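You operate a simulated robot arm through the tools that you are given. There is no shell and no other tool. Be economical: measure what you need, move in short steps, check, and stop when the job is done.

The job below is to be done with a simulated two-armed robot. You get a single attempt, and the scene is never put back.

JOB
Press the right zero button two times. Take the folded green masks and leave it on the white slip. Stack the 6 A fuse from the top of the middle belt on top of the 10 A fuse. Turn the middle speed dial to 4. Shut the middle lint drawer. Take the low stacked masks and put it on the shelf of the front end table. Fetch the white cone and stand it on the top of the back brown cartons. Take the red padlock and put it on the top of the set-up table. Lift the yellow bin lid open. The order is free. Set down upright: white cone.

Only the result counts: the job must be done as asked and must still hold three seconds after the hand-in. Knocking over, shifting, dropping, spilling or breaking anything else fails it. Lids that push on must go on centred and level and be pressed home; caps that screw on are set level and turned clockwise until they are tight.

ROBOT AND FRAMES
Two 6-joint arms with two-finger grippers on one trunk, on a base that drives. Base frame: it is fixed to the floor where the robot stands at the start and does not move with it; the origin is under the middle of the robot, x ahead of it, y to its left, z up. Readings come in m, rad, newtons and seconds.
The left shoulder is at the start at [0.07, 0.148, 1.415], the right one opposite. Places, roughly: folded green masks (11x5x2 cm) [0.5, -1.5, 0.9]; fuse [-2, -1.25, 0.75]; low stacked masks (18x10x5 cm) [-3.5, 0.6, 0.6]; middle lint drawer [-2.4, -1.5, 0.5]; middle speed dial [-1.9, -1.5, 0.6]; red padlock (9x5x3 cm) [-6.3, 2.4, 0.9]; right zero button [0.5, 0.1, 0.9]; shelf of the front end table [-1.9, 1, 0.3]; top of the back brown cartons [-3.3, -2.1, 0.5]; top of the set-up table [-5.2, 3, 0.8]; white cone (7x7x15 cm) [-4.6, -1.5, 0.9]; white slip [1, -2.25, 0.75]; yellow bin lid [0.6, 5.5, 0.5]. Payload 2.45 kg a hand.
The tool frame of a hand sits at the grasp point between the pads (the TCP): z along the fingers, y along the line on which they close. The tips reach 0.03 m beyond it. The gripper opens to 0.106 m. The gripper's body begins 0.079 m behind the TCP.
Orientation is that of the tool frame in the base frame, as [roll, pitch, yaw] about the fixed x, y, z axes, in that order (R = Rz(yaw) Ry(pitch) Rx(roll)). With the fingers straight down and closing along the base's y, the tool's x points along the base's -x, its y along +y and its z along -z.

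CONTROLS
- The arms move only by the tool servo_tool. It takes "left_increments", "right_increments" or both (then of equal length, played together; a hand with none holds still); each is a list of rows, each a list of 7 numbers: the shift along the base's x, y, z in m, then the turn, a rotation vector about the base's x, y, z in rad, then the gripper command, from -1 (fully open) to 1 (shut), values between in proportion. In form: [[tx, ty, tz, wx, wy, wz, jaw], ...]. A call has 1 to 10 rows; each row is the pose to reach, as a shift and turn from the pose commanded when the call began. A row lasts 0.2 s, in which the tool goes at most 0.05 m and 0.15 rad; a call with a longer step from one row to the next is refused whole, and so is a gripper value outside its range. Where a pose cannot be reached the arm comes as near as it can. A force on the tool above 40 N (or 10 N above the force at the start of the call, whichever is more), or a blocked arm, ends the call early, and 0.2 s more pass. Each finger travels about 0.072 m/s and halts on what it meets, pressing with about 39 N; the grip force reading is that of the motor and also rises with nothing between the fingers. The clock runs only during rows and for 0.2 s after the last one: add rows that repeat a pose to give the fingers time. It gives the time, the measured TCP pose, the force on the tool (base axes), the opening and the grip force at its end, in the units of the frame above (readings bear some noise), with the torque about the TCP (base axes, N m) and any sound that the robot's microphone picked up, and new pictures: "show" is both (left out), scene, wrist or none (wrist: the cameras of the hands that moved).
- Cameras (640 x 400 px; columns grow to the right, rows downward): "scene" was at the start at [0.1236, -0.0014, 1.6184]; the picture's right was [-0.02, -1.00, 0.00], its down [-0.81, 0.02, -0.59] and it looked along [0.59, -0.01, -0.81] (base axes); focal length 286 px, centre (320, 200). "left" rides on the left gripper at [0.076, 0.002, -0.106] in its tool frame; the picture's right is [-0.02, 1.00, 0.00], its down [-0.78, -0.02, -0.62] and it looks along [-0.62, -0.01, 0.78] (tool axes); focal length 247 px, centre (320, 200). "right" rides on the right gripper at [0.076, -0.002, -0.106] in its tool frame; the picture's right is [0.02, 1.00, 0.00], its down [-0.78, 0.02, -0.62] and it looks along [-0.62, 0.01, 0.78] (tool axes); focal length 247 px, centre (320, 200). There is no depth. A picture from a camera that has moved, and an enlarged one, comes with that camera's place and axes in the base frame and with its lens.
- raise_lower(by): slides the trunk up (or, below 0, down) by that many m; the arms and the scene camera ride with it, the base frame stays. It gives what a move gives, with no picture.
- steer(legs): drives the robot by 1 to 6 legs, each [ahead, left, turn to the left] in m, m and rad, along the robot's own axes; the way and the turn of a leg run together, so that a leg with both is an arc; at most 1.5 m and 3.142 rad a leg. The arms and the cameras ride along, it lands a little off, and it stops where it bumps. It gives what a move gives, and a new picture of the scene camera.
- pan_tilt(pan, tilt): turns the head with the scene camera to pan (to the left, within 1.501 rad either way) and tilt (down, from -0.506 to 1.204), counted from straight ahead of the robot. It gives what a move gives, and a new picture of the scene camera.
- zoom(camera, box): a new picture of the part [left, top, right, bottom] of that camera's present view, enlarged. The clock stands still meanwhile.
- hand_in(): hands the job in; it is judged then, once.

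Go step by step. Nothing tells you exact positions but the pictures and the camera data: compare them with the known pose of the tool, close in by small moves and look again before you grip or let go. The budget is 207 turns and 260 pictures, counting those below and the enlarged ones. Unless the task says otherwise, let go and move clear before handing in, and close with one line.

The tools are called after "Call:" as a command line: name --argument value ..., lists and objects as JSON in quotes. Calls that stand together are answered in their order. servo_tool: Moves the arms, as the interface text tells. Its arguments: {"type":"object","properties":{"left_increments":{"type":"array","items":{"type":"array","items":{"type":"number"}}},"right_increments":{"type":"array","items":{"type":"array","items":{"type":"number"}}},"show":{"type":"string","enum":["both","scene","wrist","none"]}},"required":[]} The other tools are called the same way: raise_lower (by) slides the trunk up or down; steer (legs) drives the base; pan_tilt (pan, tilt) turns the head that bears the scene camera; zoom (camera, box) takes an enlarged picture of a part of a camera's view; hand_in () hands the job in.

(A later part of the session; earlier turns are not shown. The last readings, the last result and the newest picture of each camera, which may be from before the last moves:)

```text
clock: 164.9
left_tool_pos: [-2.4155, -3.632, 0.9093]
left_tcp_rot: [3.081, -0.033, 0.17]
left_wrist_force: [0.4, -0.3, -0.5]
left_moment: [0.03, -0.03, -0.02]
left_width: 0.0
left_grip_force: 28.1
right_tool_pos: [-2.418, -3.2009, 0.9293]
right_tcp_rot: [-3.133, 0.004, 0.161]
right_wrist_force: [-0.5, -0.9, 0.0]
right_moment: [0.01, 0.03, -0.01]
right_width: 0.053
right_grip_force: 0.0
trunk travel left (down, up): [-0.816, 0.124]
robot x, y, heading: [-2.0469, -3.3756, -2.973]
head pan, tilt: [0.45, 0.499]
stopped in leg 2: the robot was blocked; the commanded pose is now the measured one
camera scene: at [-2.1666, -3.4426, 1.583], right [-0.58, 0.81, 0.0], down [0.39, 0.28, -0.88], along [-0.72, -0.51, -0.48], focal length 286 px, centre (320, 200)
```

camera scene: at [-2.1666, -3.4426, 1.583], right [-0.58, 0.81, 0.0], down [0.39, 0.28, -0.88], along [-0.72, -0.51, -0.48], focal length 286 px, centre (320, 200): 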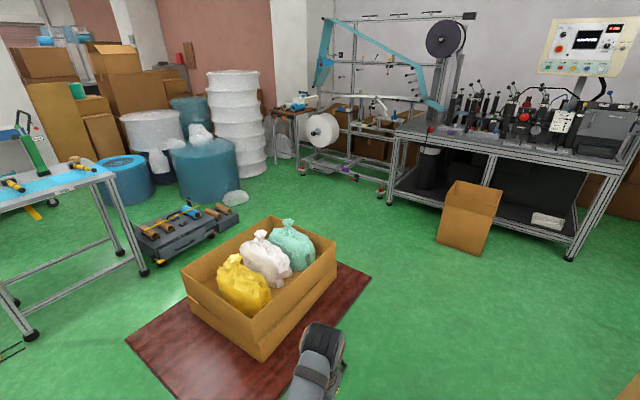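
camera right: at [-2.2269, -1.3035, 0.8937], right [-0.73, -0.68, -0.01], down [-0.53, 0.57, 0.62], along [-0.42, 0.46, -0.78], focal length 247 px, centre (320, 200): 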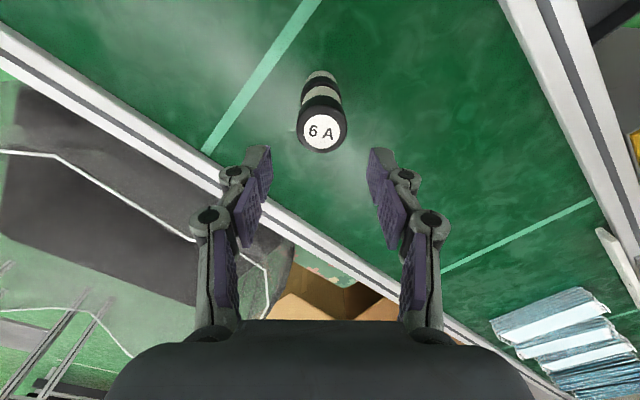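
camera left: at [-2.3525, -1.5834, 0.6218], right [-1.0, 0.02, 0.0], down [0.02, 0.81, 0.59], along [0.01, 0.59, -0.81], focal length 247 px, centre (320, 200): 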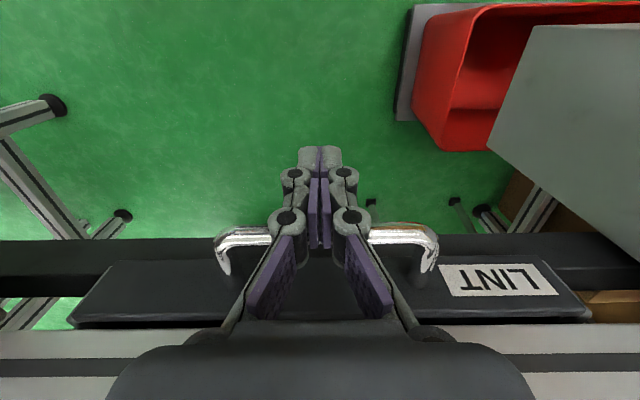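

I bumped something near the rear left, probably the white table. I move off slightly and look.

Call:
steer --legs '[[0, -0.06, 0]]'

Call:
pan_tilt --pan 1.5 --tilt 0.9

Call:
pan_tilt --pan -0.3 --tilt 0.9

```text
clock: 165.9
left_tool_pos: [-2.4258, -3.5745, 0.9077]
left_tcp_rot: [3.081, -0.033, 0.169]
left_wrist_force: [-0.5, -0.1, 0.6]
left_moment: [0.06, 0.0, -0.02]
left_width: 0.0001
left_grip_force: 28.3
right_tool_pos: [-2.429, -3.1434, 0.9299]
right_tcp_rot: [-3.133, 0.003, 0.161]
right_wrist_force: [-0.7, -0.1, 0.2]
right_moment: [0.02, -0.02, -0.01]
right_width: 0.053
right_grip_force: 0.1
trunk travel left (down, up): [-0.816, 0.124]
robot x, y, heading: [-2.056, -3.321, -2.972]
head pan, tilt: [0.45, 0.499]
camera scene: at [-2.1774, -3.3853, 1.5829], right [-0.58, 0.81, 0.0], down [0.39, 0.28, -0.88], along [-0.72, -0.51, -0.48], focal length 286 px, centre (320, 200)
```

scene: 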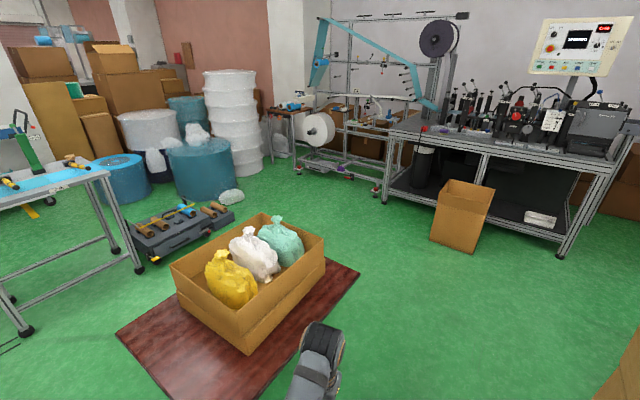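

```text
clock: 167.2
left_tool_pos: [-2.4279, -3.5725, 0.9095]
left_tcp_rot: [3.079, -0.034, 0.168]
left_wrist_force: [-0.8, -0.1, -0.3]
left_moment: [-0.01, 0.01, 0.01]
left_width: 0.0001
left_grip_force: 28.8
right_tool_pos: [-2.4285, -3.1408, 0.9285]
right_tcp_rot: [-3.138, 0.004, 0.162]
right_wrist_force: [0.1, 0.0, -0.6]
right_moment: [0.0, 0.0, 0.0]
right_width: 0.053
right_grip_force: 0.1
trunk travel left (down, up): [-0.816, 0.124]
robot x, y, heading: [-2.056, -3.3203, -2.974]
head pan, tilt: [1.499, 0.901]
camera scene: at [-2.097, -3.4034, 1.5491], right [-1.0, -0.1, 0.0], down [-0.07, 0.78, -0.62], along [0.06, -0.62, -0.78], focal length 286 px, centre (320, 200)
```

scene: 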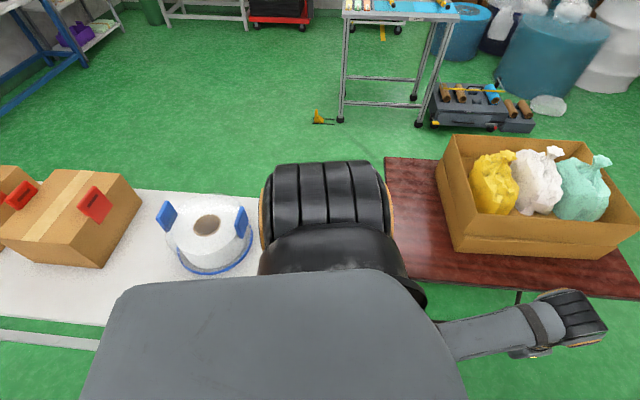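

```text
clock: 169.0
left_tool_pos: [-2.4269, -3.5733, 0.9097]
left_tcp_rot: [3.078, -0.035, 0.169]
left_wrist_force: [0.3, 0.0, 0.3]
left_moment: [0.02, -0.01, 0.0]
left_width: 0.0
left_grip_force: 28.8
right_tool_pos: [-2.4284, -3.1408, 0.9285]
right_tcp_rot: [-3.138, 0.003, 0.162]
right_wrist_force: [0.0, 0.2, -0.4]
right_moment: [-0.04, 0.0, 0.01]
right_width: 0.0529
right_grip_force: 0.0
trunk travel left (down, up): [-0.816, 0.124]
robot x, y, heading: [-2.0552, -3.3211, -2.974]
head pan, tilt: [-0.3, 0.901]
camera scene: at [-2.1789, -3.319, 1.5491], right [0.13, 0.99, 0.0], down [0.78, -0.1, -0.62], along [-0.62, 0.08, -0.78], focal length 286 px, centre (320, 200)
```

scene: 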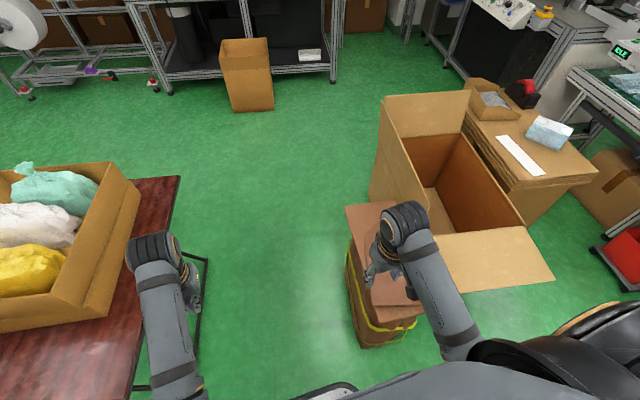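

The white table's end is at x≈-1.88; the aisle between bundle (y>-3.1) and bag table (y<-3.8) is free. I straighten and drive west.

Call:
steer --legs '[[0, 0, -0.168], [0.28, 0, 0], [0, 0.09, 0], [1.3, 0, 0]]'

```text
clock: 178.3
left_tool_pos: [-4.0218, -3.5891, 0.9094]
left_tcp_rot: [3.079, -0.032, -0.007]
left_wrist_force: [0.7, 0.3, -0.3]
left_moment: [0.0, -0.03, 0.02]
left_width: 0.0001
left_grip_force: 28.6
right_tool_pos: [-3.949, -3.1641, 0.9293]
right_tcp_rot: [-3.137, 0.005, -0.015]
right_wrist_force: [-0.6, -0.7, -0.3]
right_moment: [0.02, 0.01, 0.02]
right_width: 0.0532
right_grip_force: 0.0
trunk travel left (down, up): [-0.816, 0.124]
robot x, y, heading: [-3.6112, -3.406, 3.133]
head pan, tilt: [-0.3, 0.901]
camera scene: at [-3.7336, -3.3827, 1.5491], right [0.3, 0.95, 0.0], down [0.75, -0.24, -0.62], along [-0.59, 0.19, -0.78], focal length 286 px, centre (320, 200)
```

scene: 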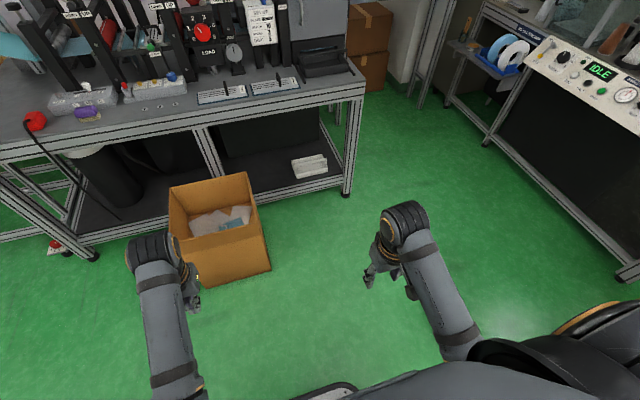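

Call:
steer --legs '[[0.5, 0, 0], [0, -1.05, 0], [0, 0, -1.571]]'

Call:
pan_tilt --pan 0.3 --tilt 0.6

```text
clock: 190.0
left_tool_pos: [-4.2948, -1.9469, 0.9101]
left_tcp_rot: [3.078, -0.034, -1.543]
left_wrist_force: [-1.0, 0.1, 0.4]
left_moment: [0.0, 0.01, 0.02]
left_width: 0.0001
left_grip_force: 28.9
right_tool_pos: [-3.8694, -2.0046, 0.9284]
right_tcp_rot: [-3.136, 0.004, -1.551]
right_wrist_force: [0.2, -0.8, -0.4]
right_moment: [-0.02, 0.01, -0.01]
right_width: 0.0531
right_grip_force: 0.0
trunk travel left (down, up): [-0.816, 0.124]
robot x, y, heading: [-4.099, -2.343, 1.597]
head pan, tilt: [-0.3, 0.901]
camera scene: at [-4.0794, -2.2263, 1.5491], right [0.96, -0.27, 0.0], down [-0.21, -0.75, -0.62], along [0.17, 0.6, -0.78], focal length 286 px, centre (320, 200)
```

scene: 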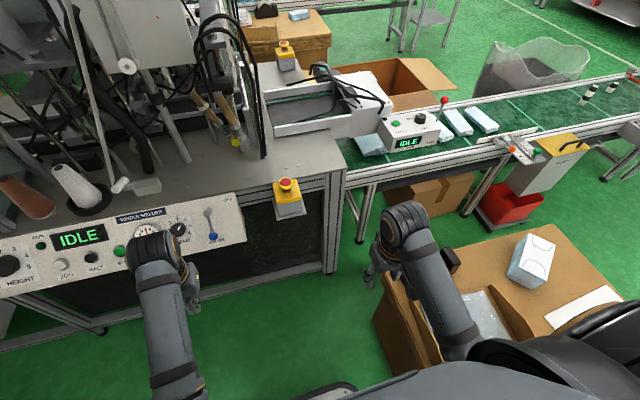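

```text
clock: 191.0
left_tool_pos: [-4.2952, -1.9462, 0.909]
left_tcp_rot: [3.077, -0.032, -1.543]
left_wrist_force: [-0.4, 0.4, 0.9]
left_moment: [-0.02, -0.01, 0.01]
left_width: 0.0
left_grip_force: 28.5
right_tool_pos: [-3.8679, -2.0047, 0.929]
right_tcp_rot: [-3.136, 0.004, -1.552]
right_wrist_force: [-0.3, 0.7, 1.0]
right_moment: [-0.03, 0.02, 0.01]
right_width: 0.053
right_grip_force: 0.0
trunk travel left (down, up): [-0.816, 0.124]
robot x, y, heading: [-4.0985, -2.3506, 1.597]
head pan, tilt: [0.3, 0.6]
camera scene: at [-4.128, -2.2153, 1.5738], right [0.95, 0.32, 0.0], down [0.18, -0.54, -0.82], along [-0.26, 0.78, -0.57], focal length 286 px, centre (320, 200)
```

scene: 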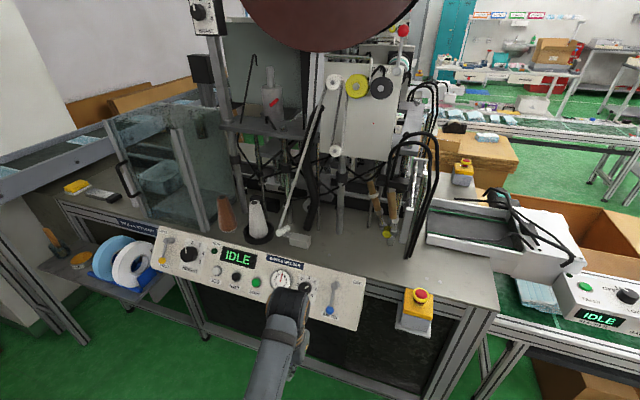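

Call:
zoom --camera "scene" --box '[190, 170, 330, 260]'

```text
4.44 times, centred on (260, 215) of scene
camera zoom: at [-4.128, -2.2153, 1.5738], right [0.95, 0.32, 0.0], down [0.18, -0.54, -0.82], along [-0.26, 0.78, -0.57], focal length 1271 px, centre (587, 133)
```

zoom: 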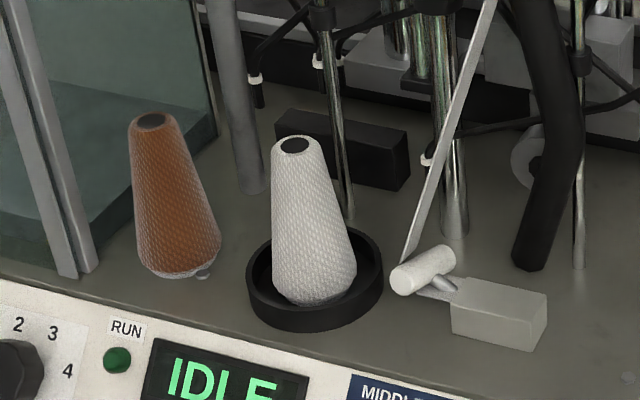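

The cone is at about (-4.605, -1.506), z 0.84–0.99, in a black dish. I raise the trunk, tuck the left hand back (a glass box is near), and open the right.

Call:
raise_lower --by 0.12

Call:
servo_tool --left_increments '[[0, -0.04, -0.02, 0, 0, 0, 1], [0, -0.08, -0.04, 0, 0, 0, 1], [0, -0.12, -0.06, 0, 0, 0, 1], [0, -0.16, -0.08, 0, 0, 0, 1], [0, -0.2, -0.1, 0, 0, 0, 1]]' --right_increments '[[0, 0, 0, 0, 0, 0, -0.6], [0, 0, 0, 0, 0, 0, -0.6], [0, 0, 0, 0, 0, 0, -0.6], [0, 0, 0, 0, 0, 0, -0.6], [0, 0, 0, 0, 0, 0, -0.6]]' --show "none"

Call:
steer --legs '[[0, 0.72, -0.026]]'

```text
clock: 192.5
left_tool_pos: [-4.2945, -1.9459, 1.0306]
left_tcp_rot: [3.079, -0.033, -1.543]
left_wrist_force: [0.1, -0.5, -0.1]
left_moment: [0.02, 0.0, -0.01]
left_width: 0.0001
left_grip_force: 28.8
right_tool_pos: [-3.869, -2.0049, 1.0485]
right_tcp_rot: [-3.136, 0.005, -1.549]
right_wrist_force: [-0.5, -0.2, 0.3]
right_moment: [0.02, 0.02, 0.03]
right_width: 0.0529
right_grip_force: 0.1
trunk travel left (down, up): [-0.936, 0.004]
robot x, y, heading: [-4.0994, -2.3522, 1.593]
head pan, tilt: [0.3, 0.6]
```

```text
clock: 193.9
left_tool_pos: [-4.3224, -2.1429, 0.9307]
left_tcp_rot: [3.013, -0.025, -1.596]
left_wrist_force: [0.2, 0.3, -1.2]
left_moment: [0.01, 0.0, 0.03]
left_width: 0.0
left_grip_force: 29.2
right_tool_pos: [-3.8678, -2.0043, 1.0483]
right_tcp_rot: [-3.139, 0.002, -1.551]
right_wrist_force: [-0.5, 0.2, -0.7]
right_moment: [-0.01, 0.03, 0.01]
right_width: 0.0848
right_grip_force: 0.1
trunk travel left (down, up): [-0.936, 0.004]
robot x, y, heading: [-4.0982, -2.349, 1.597]
head pan, tilt: [0.3, 0.6]
stopped in row 5 (left hand): the arm was blocked; the commanded pose is now the measured one
```

```text
clock: 197.9
left_tool_pos: [-5.0426, -2.1481, 0.9318]
left_tcp_rot: [3.015, -0.023, -1.618]
left_wrist_force: [-0.6, 0.3, -0.1]
left_moment: [0.01, -0.02, -0.02]
left_width: 0.0
left_grip_force: 28.4
right_tool_pos: [-4.5848, -2.0204, 1.0485]
right_tcp_rot: [-3.135, 0.004, -1.574]
right_wrist_force: [0.5, 0.9, -0.5]
right_moment: [0.03, -0.01, 0.01]
right_width: 0.0848
right_grip_force: 0.0
trunk travel left (down, up): [-0.936, 0.004]
robot x, y, heading: [-4.8209, -2.362, 1.578]
head pan, tilt: [0.3, 0.6]
camera scene: at [-4.8487, -2.2258, 1.6939], right [0.95, 0.3, 0.0], down [0.17, -0.54, -0.83], along [-0.25, 0.79, -0.56], focal length 286 px, centre (320, 200)
```

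scene: 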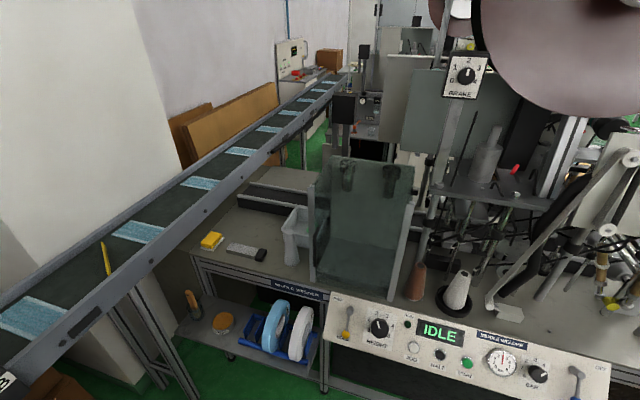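

Call:
steer --legs '[[0.36, 0, 0]]'

Call:
zoom --camera "right" --box '[0, 0, 640, 400]'

```text
clock: 200.2
left_tool_pos: [-5.0442, -1.8012, 0.9317]
left_tcp_rot: [3.014, -0.023, -1.623]
left_wrist_force: [0.3, -0.2, 0.5]
left_moment: [0.01, -0.03, 0.0]
left_width: 0.0
left_grip_force: 28.7
right_tool_pos: [-4.5857, -1.6758, 1.0489]
right_tcp_rot: [-3.135, 0.005, -1.576]
right_wrist_force: [-0.5, 0.2, -0.6]
right_moment: [0.02, 0.0, -0.01]
right_width: 0.0849
right_grip_force: 0.0
trunk travel left (down, up): [-0.936, 0.004]
robot x, y, heading: [-4.8274, -2.0123, 1.571]
head pan, tilt: [0.3, 0.6]
camera scene: at [-4.8505, -1.8807, 1.6941], right [0.95, 0.3, 0.0], down [0.17, -0.54, -0.83], along [-0.24, 0.79, -0.56], focal length 286 px, centre (320, 200)
```

scene: 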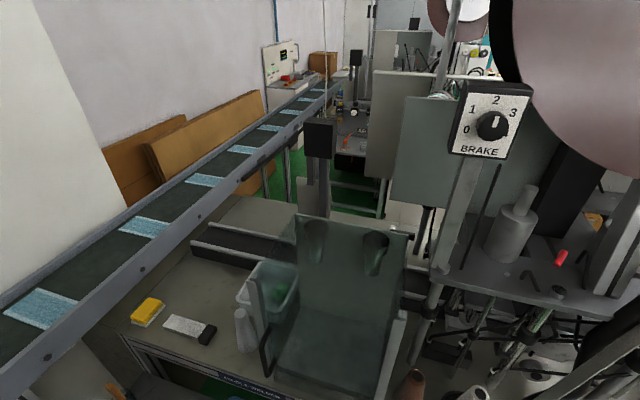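

```text
1.00 times, centred on (320, 200) of right (not enlarged: the box is as wide or as high as the picture)
camera zoom: at [-4.586, -1.7539, 1.1562], right [-1.0, -0.02, -0.01], down [-0.02, 0.78, 0.63], along [-0.01, 0.63, -0.78], focal length 247 px, centre (320, 200)
```

zoom: 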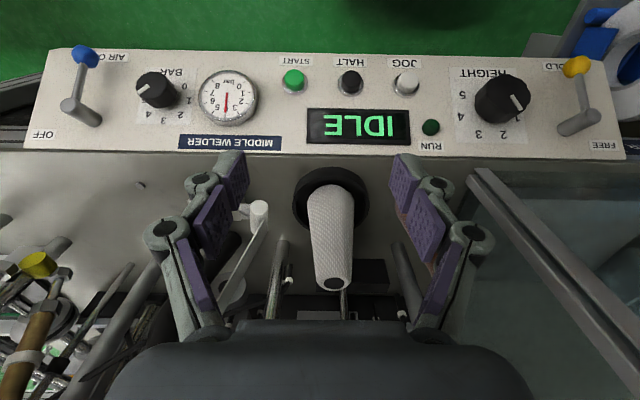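

The wrist view confirms the cone at (-4.607, -1.503). I move above it with a narrower opening.

Call:
servo_tool --right_increments '[[-0.01, 0.04, 0, 0, 0, 0, -0.35], [-0.02, 0.08, 0, 0, 0, 0, -0.35], [-0.021, 0.12, 0, 0, 0, 0, -0.35], [-0.021, 0.155, 0, 0, 0, 0, -0.35], [-0.021, 0.172, 0, 0, 0, 0, -0.35], [-0.021, 0.172, 0, 0, 0, 0, -0.35]]'

```text
clock: 201.6
left_tool_pos: [-5.0428, -1.8014, 0.9322]
left_tcp_rot: [3.014, -0.025, -1.623]
left_wrist_force: [-0.6, 0.2, -0.7]
left_moment: [-0.02, 0.02, 0.0]
left_width: 0.0
left_grip_force: 28.4
right_tool_pos: [-4.6066, -1.5022, 1.0499]
right_tcp_rot: [-3.136, 0.003, -1.575]
right_wrist_force: [-0.6, -0.3, -1.1]
right_moment: [-0.01, 0.05, 0.0]
right_width: 0.0716
right_grip_force: 0.0
trunk travel left (down, up): [-0.936, 0.004]
robot x, y, heading: [-4.8221, -2.0168, 1.57]
head pan, tilt: [0.3, 0.6]
camera scene: at [-4.85, -1.8788, 1.6939], right [0.95, 0.3, 0.0], down [0.17, -0.54, -0.83], along [-0.24, 0.79, -0.56], focal length 286 px, centre (320, 200)
camera right: at [-4.6069, -1.5808, 1.1563], right [-1.0, -0.02, -0.01], down [-0.02, 0.78, 0.62], along [-0.01, 0.62, -0.78], focal length 247 px, centre (320, 200)
```

scene: 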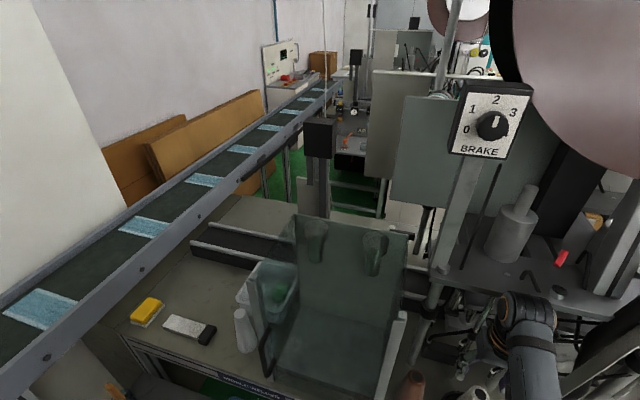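
right: 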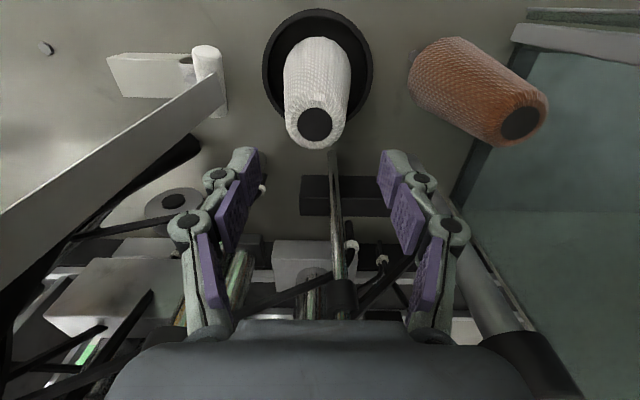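

Call:
servo_tool --right_increments '[[0.001, -0.01, -0.03, 0, 0, 0, -0.35], [0.001, -0.01, -0.06, 0, 0, 0, -0.35], [0.001, -0.01, -0.06, 0, 0, 0, -0.35]]' --show "wrist"

```text
clock: 202.3
left_tool_pos: [-5.0443, -1.8004, 0.9321]
left_tcp_rot: [3.014, -0.025, -1.624]
left_wrist_force: [-1.5, -0.3, -0.8]
left_moment: [-0.02, 0.01, 0.01]
left_width: 0.0002
left_grip_force: 28.7
right_tool_pos: [-4.6072, -1.5135, 0.9874]
right_tcp_rot: [-3.135, 0.006, -1.576]
right_wrist_force: [-0.3, -0.1, -0.1]
right_moment: [0.01, 0.0, -0.01]
right_width: 0.0715
right_grip_force: 0.0
trunk travel left (down, up): [-0.936, 0.004]
robot x, y, heading: [-4.8239, -2.0155, 1.577]
head pan, tilt: [0.3, 0.6]
camera right: at [-4.6067, -1.5912, 1.0951], right [-1.0, -0.02, -0.01], down [-0.02, 0.78, 0.62], along [-0.01, 0.62, -0.78], focal length 247 px, centre (320, 200)
```

right: 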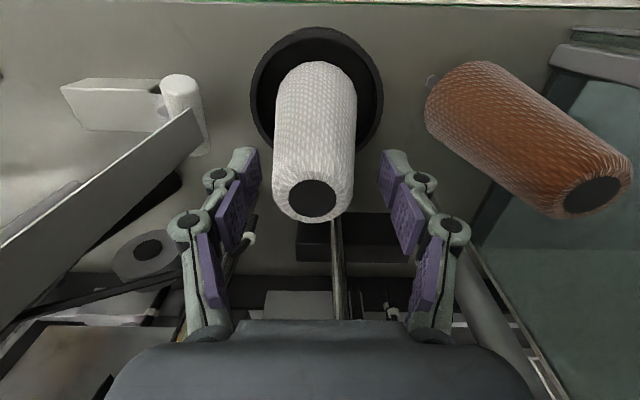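

Call:
servo_tool --right_increments '[[0.003, 0.004, -0.025, 0, 0, 0, -0.35], [0.003, 0.004, -0.05, 0, 0, 0, -0.35], [0.003, 0.004, -0.05, 0, 0, 0, 0.0], [0.003, 0.004, -0.05, 0, 0, 0, 0.3], [0.003, 0.004, -0.05, 0, 0, 0, 0.5], [0.003, 0.004, -0.05, 0, 0, 0, 0.5]]' --show "wrist"

```text
clock: 203.8
left_tool_pos: [-5.0422, -1.7996, 0.9318]
left_tcp_rot: [3.015, -0.024, -1.623]
left_wrist_force: [-0.7, -0.2, 0.7]
left_moment: [0.01, 0.0, -0.02]
left_width: 0.0002
left_grip_force: 29.1
right_tool_pos: [-4.6034, -1.5093, 0.9373]
right_tcp_rot: [-3.136, 0.003, -1.576]
right_wrist_force: [-0.1, -0.7, 0.5]
right_moment: [-0.01, -0.03, -0.04]
right_width: 0.0596
right_grip_force: 38.8
trunk travel left (down, up): [-0.936, 0.004]
robot x, y, heading: [-4.8226, -2.0152, 1.574]
head pan, tilt: [0.3, 0.6]
camera right: at [-4.6036, -1.5871, 1.0449], right [-1.0, -0.02, -0.01], down [-0.02, 0.78, 0.62], along [-0.01, 0.62, -0.78], focal length 247 px, centre (320, 200)
```

right: 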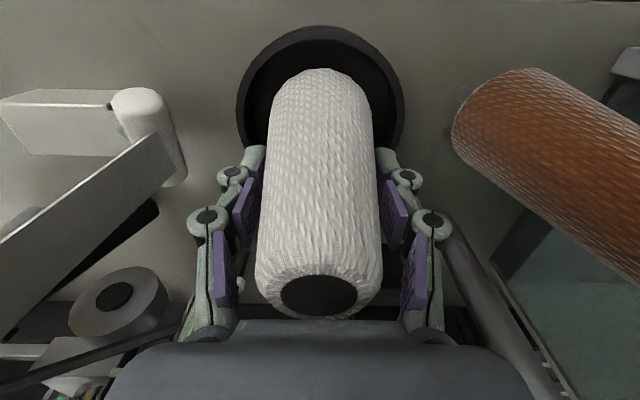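

Gripped. I lift it out of the dish.

Call:
servo_tool --right_increments '[[0, 0, 0.02, 0, 0, 0, 0.5], [0, 0, 0.05, 0, 0, 0, 0.5], [0, 0, 0.08, 0, 0, 0, 0.5], [0, 0, 0.1, 0, 0, 0, 0.5], [0, -0.04, 0.1, 0, 0, 0, 0.5], [0, -0.08, 0.1, 0, 0, 0, 0.5], [0, -0.12, 0.1, 0, 0, 0, 0.5]]' --show "wrist"

```text
clock: 205.3
left_tool_pos: [-5.0432, -1.8023, 0.9311]
left_tcp_rot: [3.014, -0.023, -1.622]
left_wrist_force: [-0.3, 0.2, 0.1]
left_moment: [0.03, -0.01, -0.01]
left_width: 0.0
left_grip_force: 28.6
right_tool_pos: [-4.6036, -1.631, 1.0386]
right_tcp_rot: [-3.136, 0.005, -1.576]
right_wrist_force: [0.8, 0.0, -3.0]
right_moment: [0.04, 0.01, 0.01]
right_width: 0.0596
right_grip_force: 38.7
trunk travel left (down, up): [-0.936, 0.004]
robot x, y, heading: [-4.8254, -2.0129, 1.574]
head pan, tilt: [0.3, 0.6]
camera right: at [-4.6031, -1.708, 1.1452], right [-1.0, -0.02, -0.01], down [-0.02, 0.78, 0.62], along [-0.01, 0.62, -0.78], focal length 247 px, centre (320, 200)
```

right: 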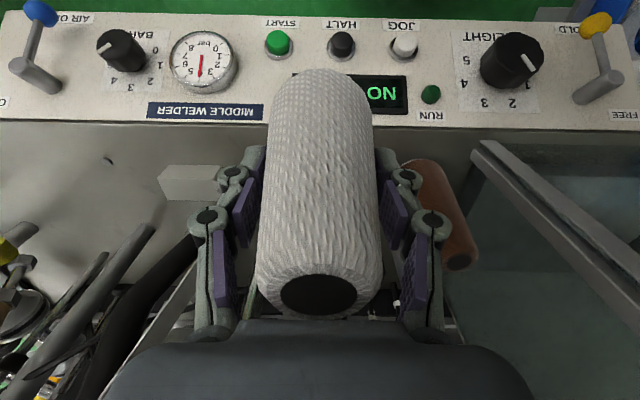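

The cone is held. I retrace the route: back, right, turn west, south, then reverse east.

Call:
steer --legs '[[-0.36, 0, 0], [0, -0.72, 0], [0, 0, 1.563], [0, 1.03, 0], [-0.5, 0, 0]]'

```text
clock: 222.5
left_tool_pos: [-3.7959, -3.6115, 0.9308]
left_tcp_rot: [3.014, -0.026, -0.03]
left_wrist_force: [-0.5, 0.4, -0.1]
left_moment: [-0.01, 0.0, 0.0]
left_width: 0.0
left_grip_force: 28.3
right_tool_pos: [-3.9768, -3.1758, 1.0368]
right_tcp_rot: [-3.135, 0.001, 0.017]
right_wrist_force: [-0.3, 0.5, -2.5]
right_moment: [0.07, 0.01, -0.05]
right_width: 0.0592
right_grip_force: 39.0
trunk travel left (down, up): [-0.936, 0.004]
robot x, y, heading: [-3.5895, -3.3924, -3.117]
head pan, tilt: [0.3, 0.6]
camera scene: at [-3.7235, -3.4187, 1.6937], right [-0.32, 0.95, 0.0], down [0.54, 0.18, -0.82], along [-0.78, -0.26, -0.57], focal length 286 px, centre (320, 200)
```

scene: 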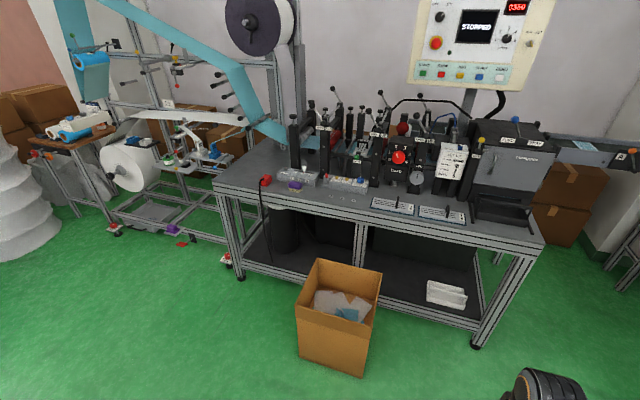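

Call:
steer --legs '[[0, 0, -0.025], [-1.28, 0, 0], [0, -0.06, 0], [-0.16, 0, 0], [0, -1.12, 0]]'

Call:
pan_tilt --pan -0.15 --tilt 0.85

```text
clock: 236.2
left_tool_pos: [-2.3792, -2.425, 0.9316]
left_tcp_rot: [3.015, -0.025, -0.02]
left_wrist_force: [-1.1, 0.2, 0.1]
left_moment: [-0.01, -0.02, 0.02]
left_width: 0.0
left_grip_force: 29.3
right_tool_pos: [-2.5646, -1.9907, 1.0376]
right_tcp_rot: [-3.135, 0.004, 0.028]
right_wrist_force: [0.6, -0.9, -2.8]
right_moment: [-0.01, 0.01, -0.01]
right_width: 0.0588
right_grip_force: 38.6
trunk travel left (down, up): [-0.936, 0.004]
robot x, y, heading: [-2.1752, -2.1999, -3.109]
head pan, tilt: [0.3, 0.6]
camera scene: at [-2.3077, -2.2307, 1.6938], right [-0.33, 0.94, 0.0], down [0.53, 0.19, -0.82], along [-0.78, -0.27, -0.57], focal length 286 px, centre (320, 200)
```

scene: 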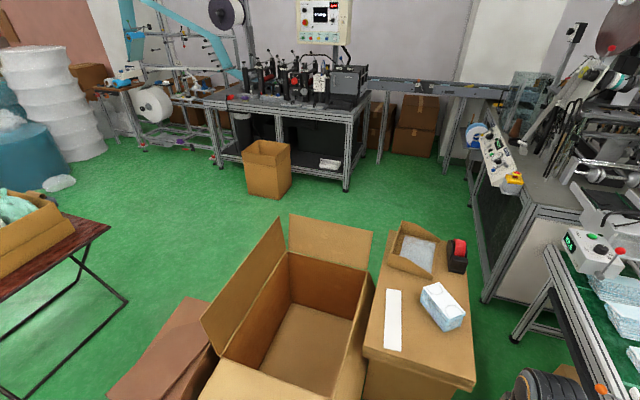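

```text
clock: 237.1
left_tool_pos: [-2.3793, -2.4245, 0.9311]
left_tcp_rot: [3.015, -0.028, -0.023]
left_wrist_force: [0.0, -0.5, 1.0]
left_moment: [0.0, -0.01, -0.01]
left_width: 0.0002
left_grip_force: 28.9
right_tool_pos: [-2.5654, -1.9912, 1.0379]
right_tcp_rot: [-3.134, 0.004, 0.025]
right_wrist_force: [-0.4, -0.3, -2.5]
right_moment: [0.01, 0.0, 0.01]
right_width: 0.0589
right_grip_force: 39.2
trunk travel left (down, up): [-0.936, 0.004]
robot x, y, heading: [-2.1734, -2.2008, -3.106]
head pan, tilt: [-0.15, 0.85]
camera scene: at [-2.3019, -2.1917, 1.673], right [0.12, 0.99, 0.0], down [0.75, -0.09, -0.66], along [-0.66, 0.08, -0.75], focal length 286 px, centre (320, 200)
```

scene: 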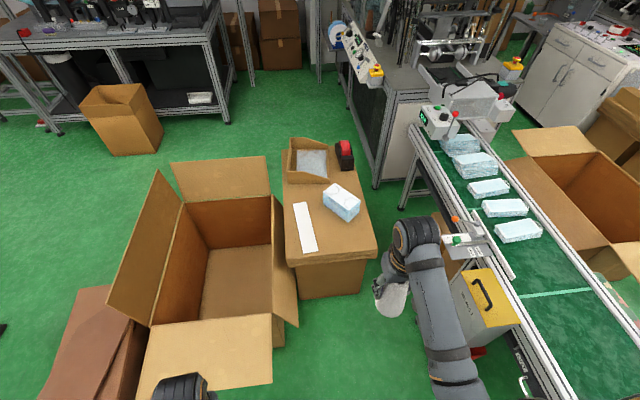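

The free spot is about (-3.07, -1.98) on the carton top (z≈0.49). To stay off the open carton's flap I'll stand at about (-2.5, -1.98), turned left.

Call:
steer --legs '[[0, -0.22, 0], [0.32, 0, 0], [0, 0, 0.37]]'

Call:
zoom --camera "right" --box '[0, 0, 640, 400]'

```text
clock: 241.7
left_tool_pos: [-2.61, -2.2793, 0.9313]
left_tcp_rot: [3.015, -0.024, 0.364]
left_wrist_force: [0.0, 0.4, 0.3]
left_moment: [0.02, 0.01, -0.03]
left_width: 0.0
left_grip_force: 28.3
right_tool_pos: [-2.9434, -1.944, 1.0376]
right_tcp_rot: [-3.136, 0.003, 0.408]
right_wrist_force: [0.3, -0.3, -1.4]
right_moment: [0.0, 0.05, 0.01]
right_width: 0.0588
right_grip_force: 39.2
trunk travel left (down, up): [-0.936, 0.004]
robot x, y, heading: [-2.5019, -1.9919, -2.728]
head pan, tilt: [-0.15, 0.85]
camera scene: at [-2.6237, -2.0335, 1.673], right [-0.26, 0.96, 0.0], down [0.72, 0.2, -0.66], along [-0.64, -0.17, -0.75], focal length 286 px, centre (320, 200)
```

scene: 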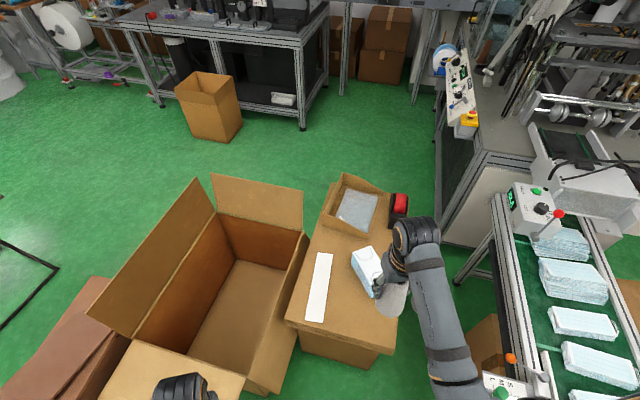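

```text
1.00 times, centred on (320, 200) of right (not enlarged: the box is as wide or as high as the picture)
camera zoom: at [-2.8743, -1.9146, 1.1447], right [0.42, -0.91, -0.01], down [-0.71, -0.33, 0.62], along [-0.57, -0.26, -0.78], focal length 247 px, centre (320, 200)
```

zoom: 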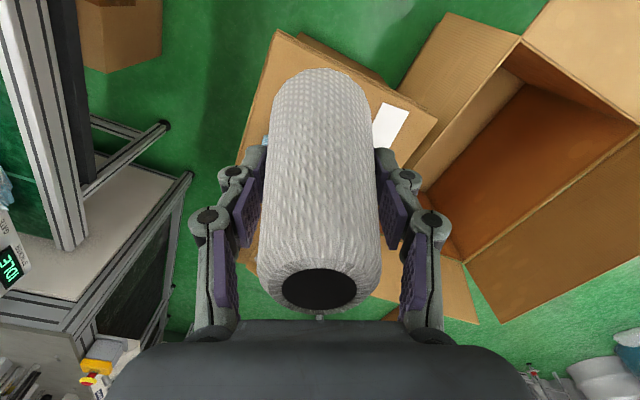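

Call:
raise_lower --by -0.36

Call:
servo_tool --right_increments '[[-0.04, -0.01, 0, 0, 0, 0, 0.5], [-0.08, -0.02, 0, 0, 0, 0, 0.5], [-0.12, -0.034, 0, 0, 0, 0, 0.5], [-0.12, -0.034, 0, 0, 0, 0, 0.5]]'

```text
clock: 245.2
left_tool_pos: [-2.6098, -2.2779, 0.5723]
left_tcp_rot: [3.016, -0.024, 0.364]
left_wrist_force: [0.0, -0.3, 0.1]
left_moment: [-0.04, -0.01, 0.01]
left_width: 0.0
left_grip_force: 28.9
right_tool_pos: [-2.9434, -1.9456, 0.6775]
right_tcp_rot: [-3.137, 0.004, 0.405]
right_wrist_force: [0.2, 0.3, -1.9]
right_moment: [0.01, 0.01, 0.01]
right_width: 0.059
right_grip_force: 38.3
trunk travel left (down, up): [-0.576, 0.364]
robot x, y, heading: [-2.503, -1.9957, -2.727]
head pan, tilt: [-0.15, 0.85]
```

```text
clock: 246.2
left_tool_pos: [-2.6087, -2.2799, 0.5721]
left_tcp_rot: [3.014, -0.023, 0.36]
left_wrist_force: [0.6, 0.5, -0.2]
left_moment: [-0.01, 0.02, -0.02]
left_width: 0.0
left_grip_force: 28.2
right_tool_pos: [-3.0642, -1.9805, 0.6775]
right_tcp_rot: [-3.136, 0.005, 0.407]
right_wrist_force: [0.0, -1.1, -1.8]
right_moment: [0.0, 0.06, 0.01]
right_width: 0.0588
right_grip_force: 39.1
trunk travel left (down, up): [-0.576, 0.364]
robot x, y, heading: [-2.5041, -1.9928, -2.725]
head pan, tilt: [-0.15, 0.85]
camera scene: at [-2.6232, -2.0336, 1.3131], right [-0.26, 0.97, 0.0], down [0.72, 0.2, -0.66], along [-0.64, -0.17, -0.75], focal length 286 px, centre (320, 200)
camera right: at [-2.9951, -1.9498, 0.7855], right [0.42, -0.91, -0.01], down [-0.71, -0.33, 0.62], along [-0.57, -0.26, -0.78], focal length 247 px, centre (320, 200)
```

scene: 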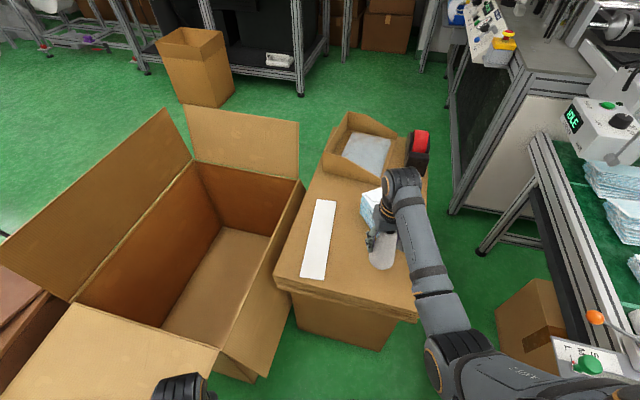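
right: 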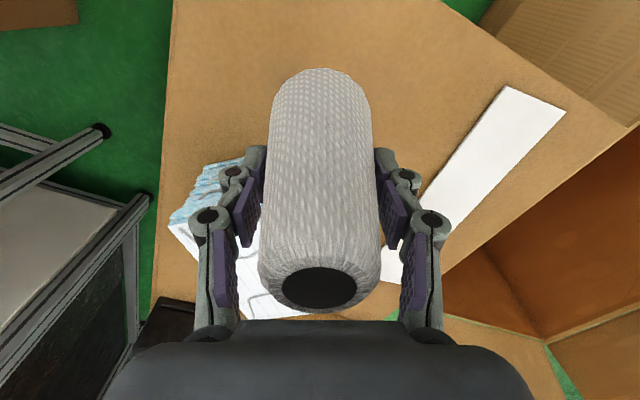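

The cone is above the free spot. I lower gently until it touches.

Call:
servo_tool --right_increments '[[0, 0, -0.03, 0, 0, 0, 0.5], [0, 0, -0.055, 0, 0, 0, 0.5], [0, 0, -0.07, 0, 0, 0, 0.5], [0, 0, -0.075, 0, 0, 0, 0.5]]' --show "none"

Call:
zoom --camera "scene" --box '[320, 180, 460, 300]'

```text
clock: 246.9
left_tool_pos: [-2.6077, -2.2791, 0.5721]
left_tcp_rot: [3.016, -0.026, 0.361]
left_wrist_force: [-0.8, -0.1, 0.1]
left_moment: [0.03, -0.04, 0.02]
left_width: 0.0001
left_grip_force: 28.7
right_tool_pos: [-3.0653, -1.9805, 0.6248]
right_tcp_rot: [-3.135, 0.012, 0.409]
right_wrist_force: [10.5, 1.0, 22.4]
right_moment: [0.29, -0.48, -0.09]
right_width: 0.0588
right_grip_force: 39.0
trunk travel left (down, up): [-0.576, 0.364]
robot x, y, heading: [-2.5004, -1.9935, -2.727]
head pan, tilt: [-0.15, 0.85]
stopped in row 3 (right hand): the force on the tool passed its limit at 42 N (the readings are from after the stop); the commanded pose is now the measured one
```

```text
3.33 times, centred on (390, 240) of scene
camera zoom: at [-2.6216, -2.034, 1.3135], right [-0.26, 0.97, 0.0], down [0.72, 0.2, -0.66], along [-0.64, -0.17, -0.75], focal length 953 px, centre (87, 67)
```

zoom: 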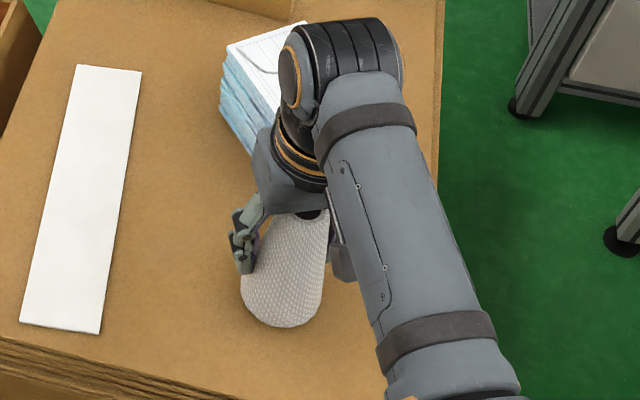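

It touched down at TCP z≈0.625. I relieve the force slightly and check.

Call:
servo_tool --right_increments '[[0.0, 0, 0.002, 0, -0.006, 0, 0.5], [0, 0, 0.002, 0, -0.01, 0, 0.5]]' --show "wrist"

```text
clock: 247.5
left_tool_pos: [-2.6086, -2.2793, 0.5707]
left_tcp_rot: [3.014, -0.025, 0.361]
left_wrist_force: [-0.9, 0.0, -0.3]
left_moment: [0.01, 0.0, -0.01]
left_width: 0.0001
left_grip_force: 28.8
right_tool_pos: [-3.0662, -1.9805, 0.6253]
right_tcp_rot: [-3.139, 0.003, 0.408]
right_wrist_force: [-1.1, -1.4, 12.4]
right_moment: [-0.07, 0.38, 0.0]
right_width: 0.0589
right_grip_force: 39.3
trunk travel left (down, up): [-0.576, 0.364]
robot x, y, heading: [-2.5039, -1.9943, -2.728]
head pan, tilt: [-0.15, 0.85]
camera right: at [-2.9964, -1.95, 0.7322], right [0.42, -0.91, 0.0], down [-0.71, -0.33, 0.62], along [-0.57, -0.26, -0.78], focal length 247 px, centre (320, 200)
```

right: 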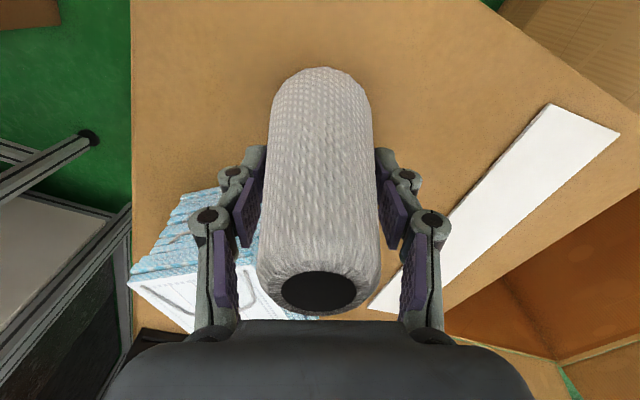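

The cone stands on the carton. I open just enough (the mask pack is near) and lift straight up.

Call:
servo_tool --right_increments '[[0, 0, 0.001, 0, 0, 0, 0.0], [0, 0, 0.001, 0, 0, 0, -0.3], [0, 0, 0.001, 0, 0, 0, -0.35], [0, 0, 0.001, 0, 0, 0, -0.35], [0, 0, 0.03, 0, 0, 0, -0.35], [0, 0, 0.07, 0, 0, 0, -0.35], [0, 0, 0.11, 0, 0, 0, -0.35]]'

```text
clock: 249.1
left_tool_pos: [-2.6081, -2.2807, 0.5711]
left_tcp_rot: [3.014, -0.023, 0.363]
left_wrist_force: [-1.2, -0.9, 0.0]
left_moment: [-0.05, 0.02, -0.01]
left_width: 0.0
left_grip_force: 28.5
right_tool_pos: [-3.0658, -1.9818, 0.7321]
right_tcp_rot: [-3.141, 0.001, 0.408]
right_wrist_force: [0.1, 0.2, 0.3]
right_moment: [-0.04, 0.01, -0.01]
right_width: 0.0714
right_grip_force: 0.1
right hand out of reach, approached as far as the arm can: row 7
trunk travel left (down, up): [-0.576, 0.364]
robot x, y, heading: [-2.5033, -1.9933, -2.727]
head pan, tilt: [-0.15, 0.85]
camera scene: at [-2.6237, -2.0342, 1.3129], right [-0.26, 0.97, 0.0], down [0.73, 0.2, -0.66], along [-0.64, -0.17, -0.75], focal length 286 px, centre (320, 200)
camera right: at [-2.9963, -1.9511, 0.8381], right [0.42, -0.91, 0.0], down [-0.71, -0.33, 0.62], along [-0.57, -0.26, -0.78], focal length 247 px, centre (320, 200)
```

scene: 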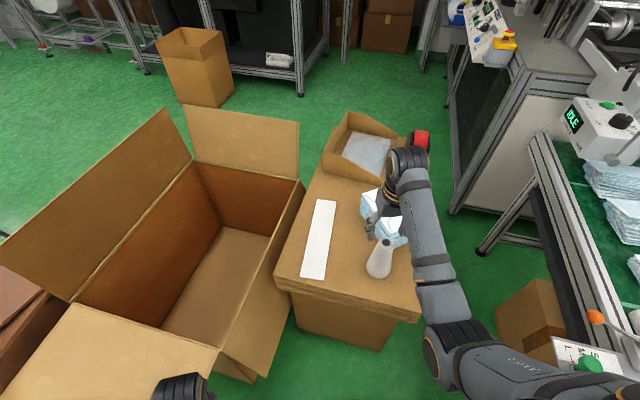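
right: 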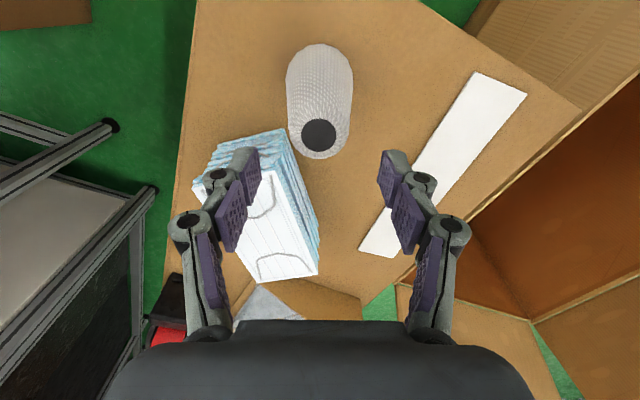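

The cone stands upright. I raise up, leave eastward and go north to the second belt's area.

Call:
raise_lower --by 0.35

Call:
steer --legs '[[0, 0, -0.41], [-1.5, 0, 0], [-0.3, 0, 0], [0, 0, -1.571], [1.5, 0, 0], [0.5, 0, 0]]'

Call:
pan_tilt --pan 0.8 --tilt 0.45

```text
clock: 252.5
left_tool_pos: [-2.6098, -2.2797, 0.9214]
left_tcp_rot: [3.013, -0.023, 0.361]
left_wrist_force: [-0.1, -0.5, 0.2]
left_moment: [-0.02, -0.02, 0.03]
left_width: 0.0
left_grip_force: 29.1
right_tool_pos: [-3.066, -1.9818, 1.0814]
right_tcp_rot: [-3.14, 0.002, 0.409]
right_wrist_force: [0.2, 0.1, 0.3]
right_moment: [0.0, 0.0, 0.0]
right_width: 0.0717
right_grip_force: 0.1
trunk travel left (down, up): [-0.926, 0.014]
robot x, y, heading: [-2.5011, -1.9932, -2.721]
head pan, tilt: [-0.15, 0.85]
```

```text
clock: 276.2
left_tool_pos: [-0.9806, 0.2501, 0.9222]
left_tcp_rot: [3.013, -0.023, -1.605]
left_wrist_force: [-0.5, -0.8, 0.1]
left_moment: [0.02, 0.0, 0.01]
left_width: 0.0
left_grip_force: 28.9
right_tool_pos: [-0.5286, 0.556, 1.0825]
right_tcp_rot: [-3.141, 0.004, -1.56]
right_wrist_force: [-0.1, -0.1, -0.2]
right_moment: [0.0, 0.01, -0.02]
right_width: 0.0717
right_grip_force: 0.1
trunk travel left (down, up): [-0.926, 0.014]
robot x, y, heading: [-0.7558, 0.0458, 1.592]
head pan, tilt: [-0.15, 0.85]
camera scene: at [-0.7481, 0.1694, 1.6631], right [0.99, -0.13, 0.0], down [-0.1, -0.74, -0.66], along [0.09, 0.66, -0.75], focal length 286 px, centre (320, 200)
```

scene: 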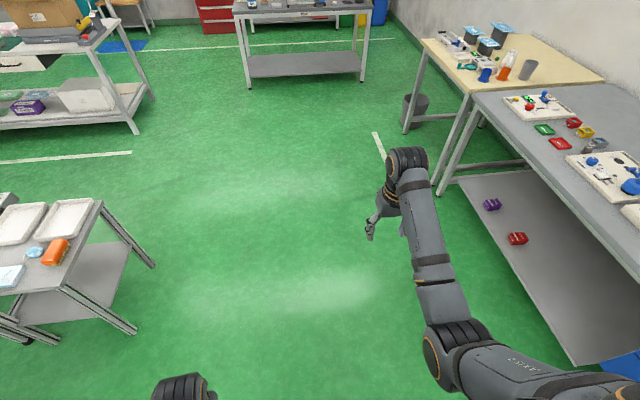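

```text
clock: 277.4
left_tool_pos: [-0.9803, 0.2502, 0.9222]
left_tcp_rot: [3.015, -0.025, -1.604]
left_wrist_force: [0.8, -0.1, 1.4]
left_moment: [0.0, -0.04, -0.01]
left_width: 0.0003
left_grip_force: 28.4
right_tool_pos: [-0.5301, 0.5583, 1.0824]
right_tcp_rot: [-3.141, 0.003, -1.558]
right_wrist_force: [-0.2, -0.4, 0.3]
right_moment: [-0.02, 0.0, -0.02]
right_width: 0.0717
right_grip_force: 0.0
trunk travel left (down, up): [-0.926, 0.014]
robot x, y, heading: [-0.762, 0.0424, 1.592]
head pan, tilt: [0.799, 0.45]
camera scene: at [-0.8253, 0.1564, 1.6974], right [0.68, 0.73, 0.0], down [0.32, -0.3, -0.9], along [-0.66, 0.62, -0.44], focal length 286 px, centre (320, 200)
```

scene: 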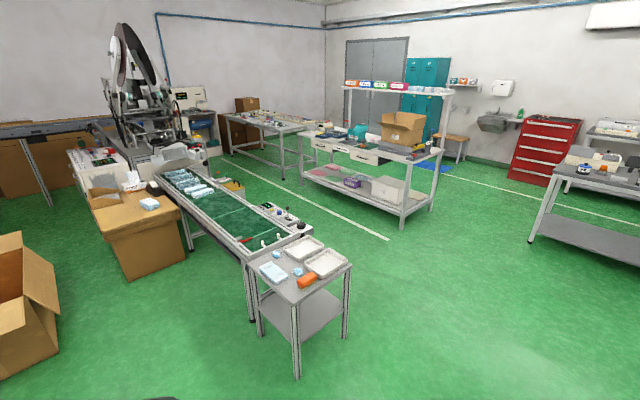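

I see the front end table with its shelf and the carton with the low stacked masks at about (-3.53, 0.62). I zoom in.

Call:
zoom --camera "scene" --box '[80, 160, 360, 350]'

```text
2.11 times, centred on (220, 255) of scene
camera zoom: at [-0.8253, 0.1564, 1.6974], right [0.68, 0.73, 0.0], down [0.32, -0.3, -0.9], along [-0.66, 0.62, -0.44], focal length 602 px, centre (530, 84)
```

zoom: 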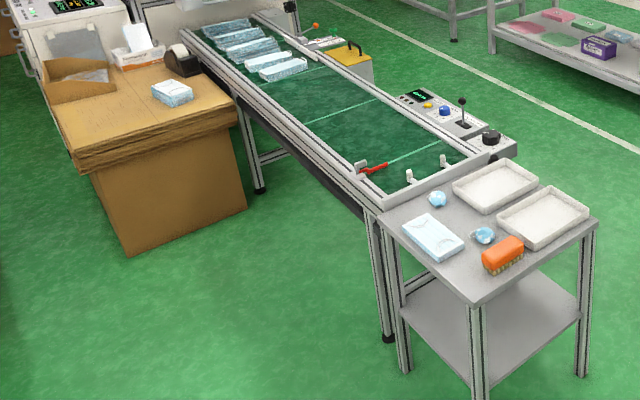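

Call:
steer --legs '[[0, 0, 1.55], [0, -0.33, 0], [1.5, 0, 0], [0.35, 0, 0]]'

Call:
pan_tilt --pan -0.1 --tilt 0.75

```text
clock: 292.4
left_tool_pos: [-2.8377, 0.0892, 0.9217]
left_tcp_rot: [3.014, -0.023, -0.014]
left_wrist_force: [-0.3, -0.3, 0.7]
left_moment: [-0.01, 0.02, 0.01]
left_width: 0.0
left_grip_force: 28.3
right_tool_pos: [-3.1518, 0.5322, 1.0818]
right_tcp_rot: [-3.14, 0.003, 0.034]
right_wrist_force: [-0.1, -0.2, -0.1]
right_moment: [0.01, 0.03, -0.01]
right_width: 0.0713
right_grip_force: 0.0
trunk travel left (down, up): [-0.926, 0.014]
robot x, y, heading: [-2.6375, 0.3165, -3.104]
head pan, tilt: [0.799, 0.45]
camera scene: at [-2.7445, 0.2453, 1.6976], right [-0.74, 0.67, 0.0], down [0.29, 0.32, -0.9], along [-0.6, -0.67, -0.43], focal length 286 px, centre (320, 200)
```

scene: 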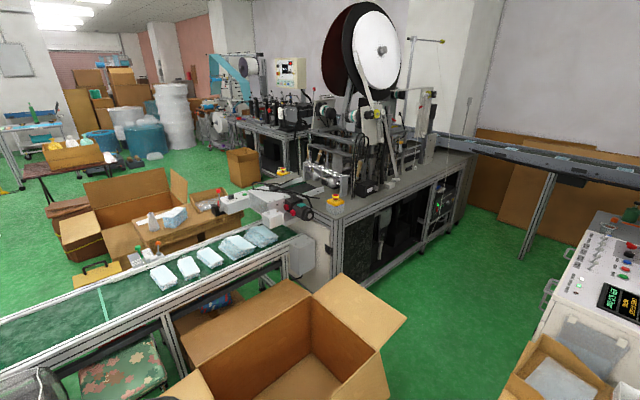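

```text
clock: 293.6
left_tool_pos: [-2.8397, 0.0885, 0.9228]
left_tcp_rot: [3.014, -0.026, -0.015]
left_wrist_force: [-0.6, 0.7, 0.5]
left_moment: [0.02, 0.01, 0.01]
left_width: 0.0
left_grip_force: 29.6
right_tool_pos: [-3.1544, 0.5326, 1.0807]
right_tcp_rot: [-3.14, 0.002, 0.034]
right_wrist_force: [-0.3, 0.1, -0.1]
right_moment: [0.02, 0.0, 0.01]
right_width: 0.0717
right_grip_force: 0.2
trunk travel left (down, up): [-0.926, 0.014]
robot x, y, heading: [-2.6372, 0.3181, -3.102]
head pan, tilt: [-0.099, 0.75]
camera scene: at [-2.768, 0.3184, 1.6711], right [0.06, 1.0, 0.0], down [0.68, -0.04, -0.73], along [-0.73, 0.04, -0.68], focal length 286 px, centre (320, 200)
```

scene: 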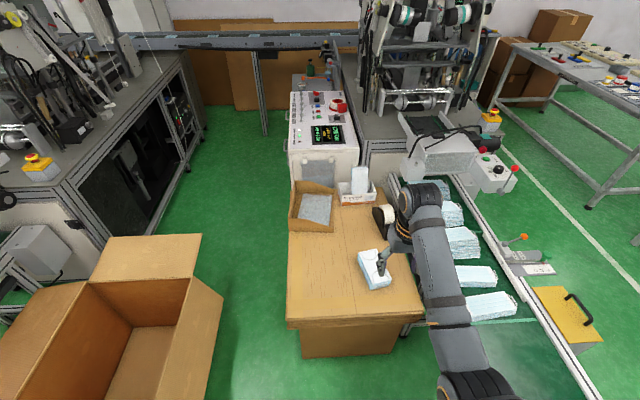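

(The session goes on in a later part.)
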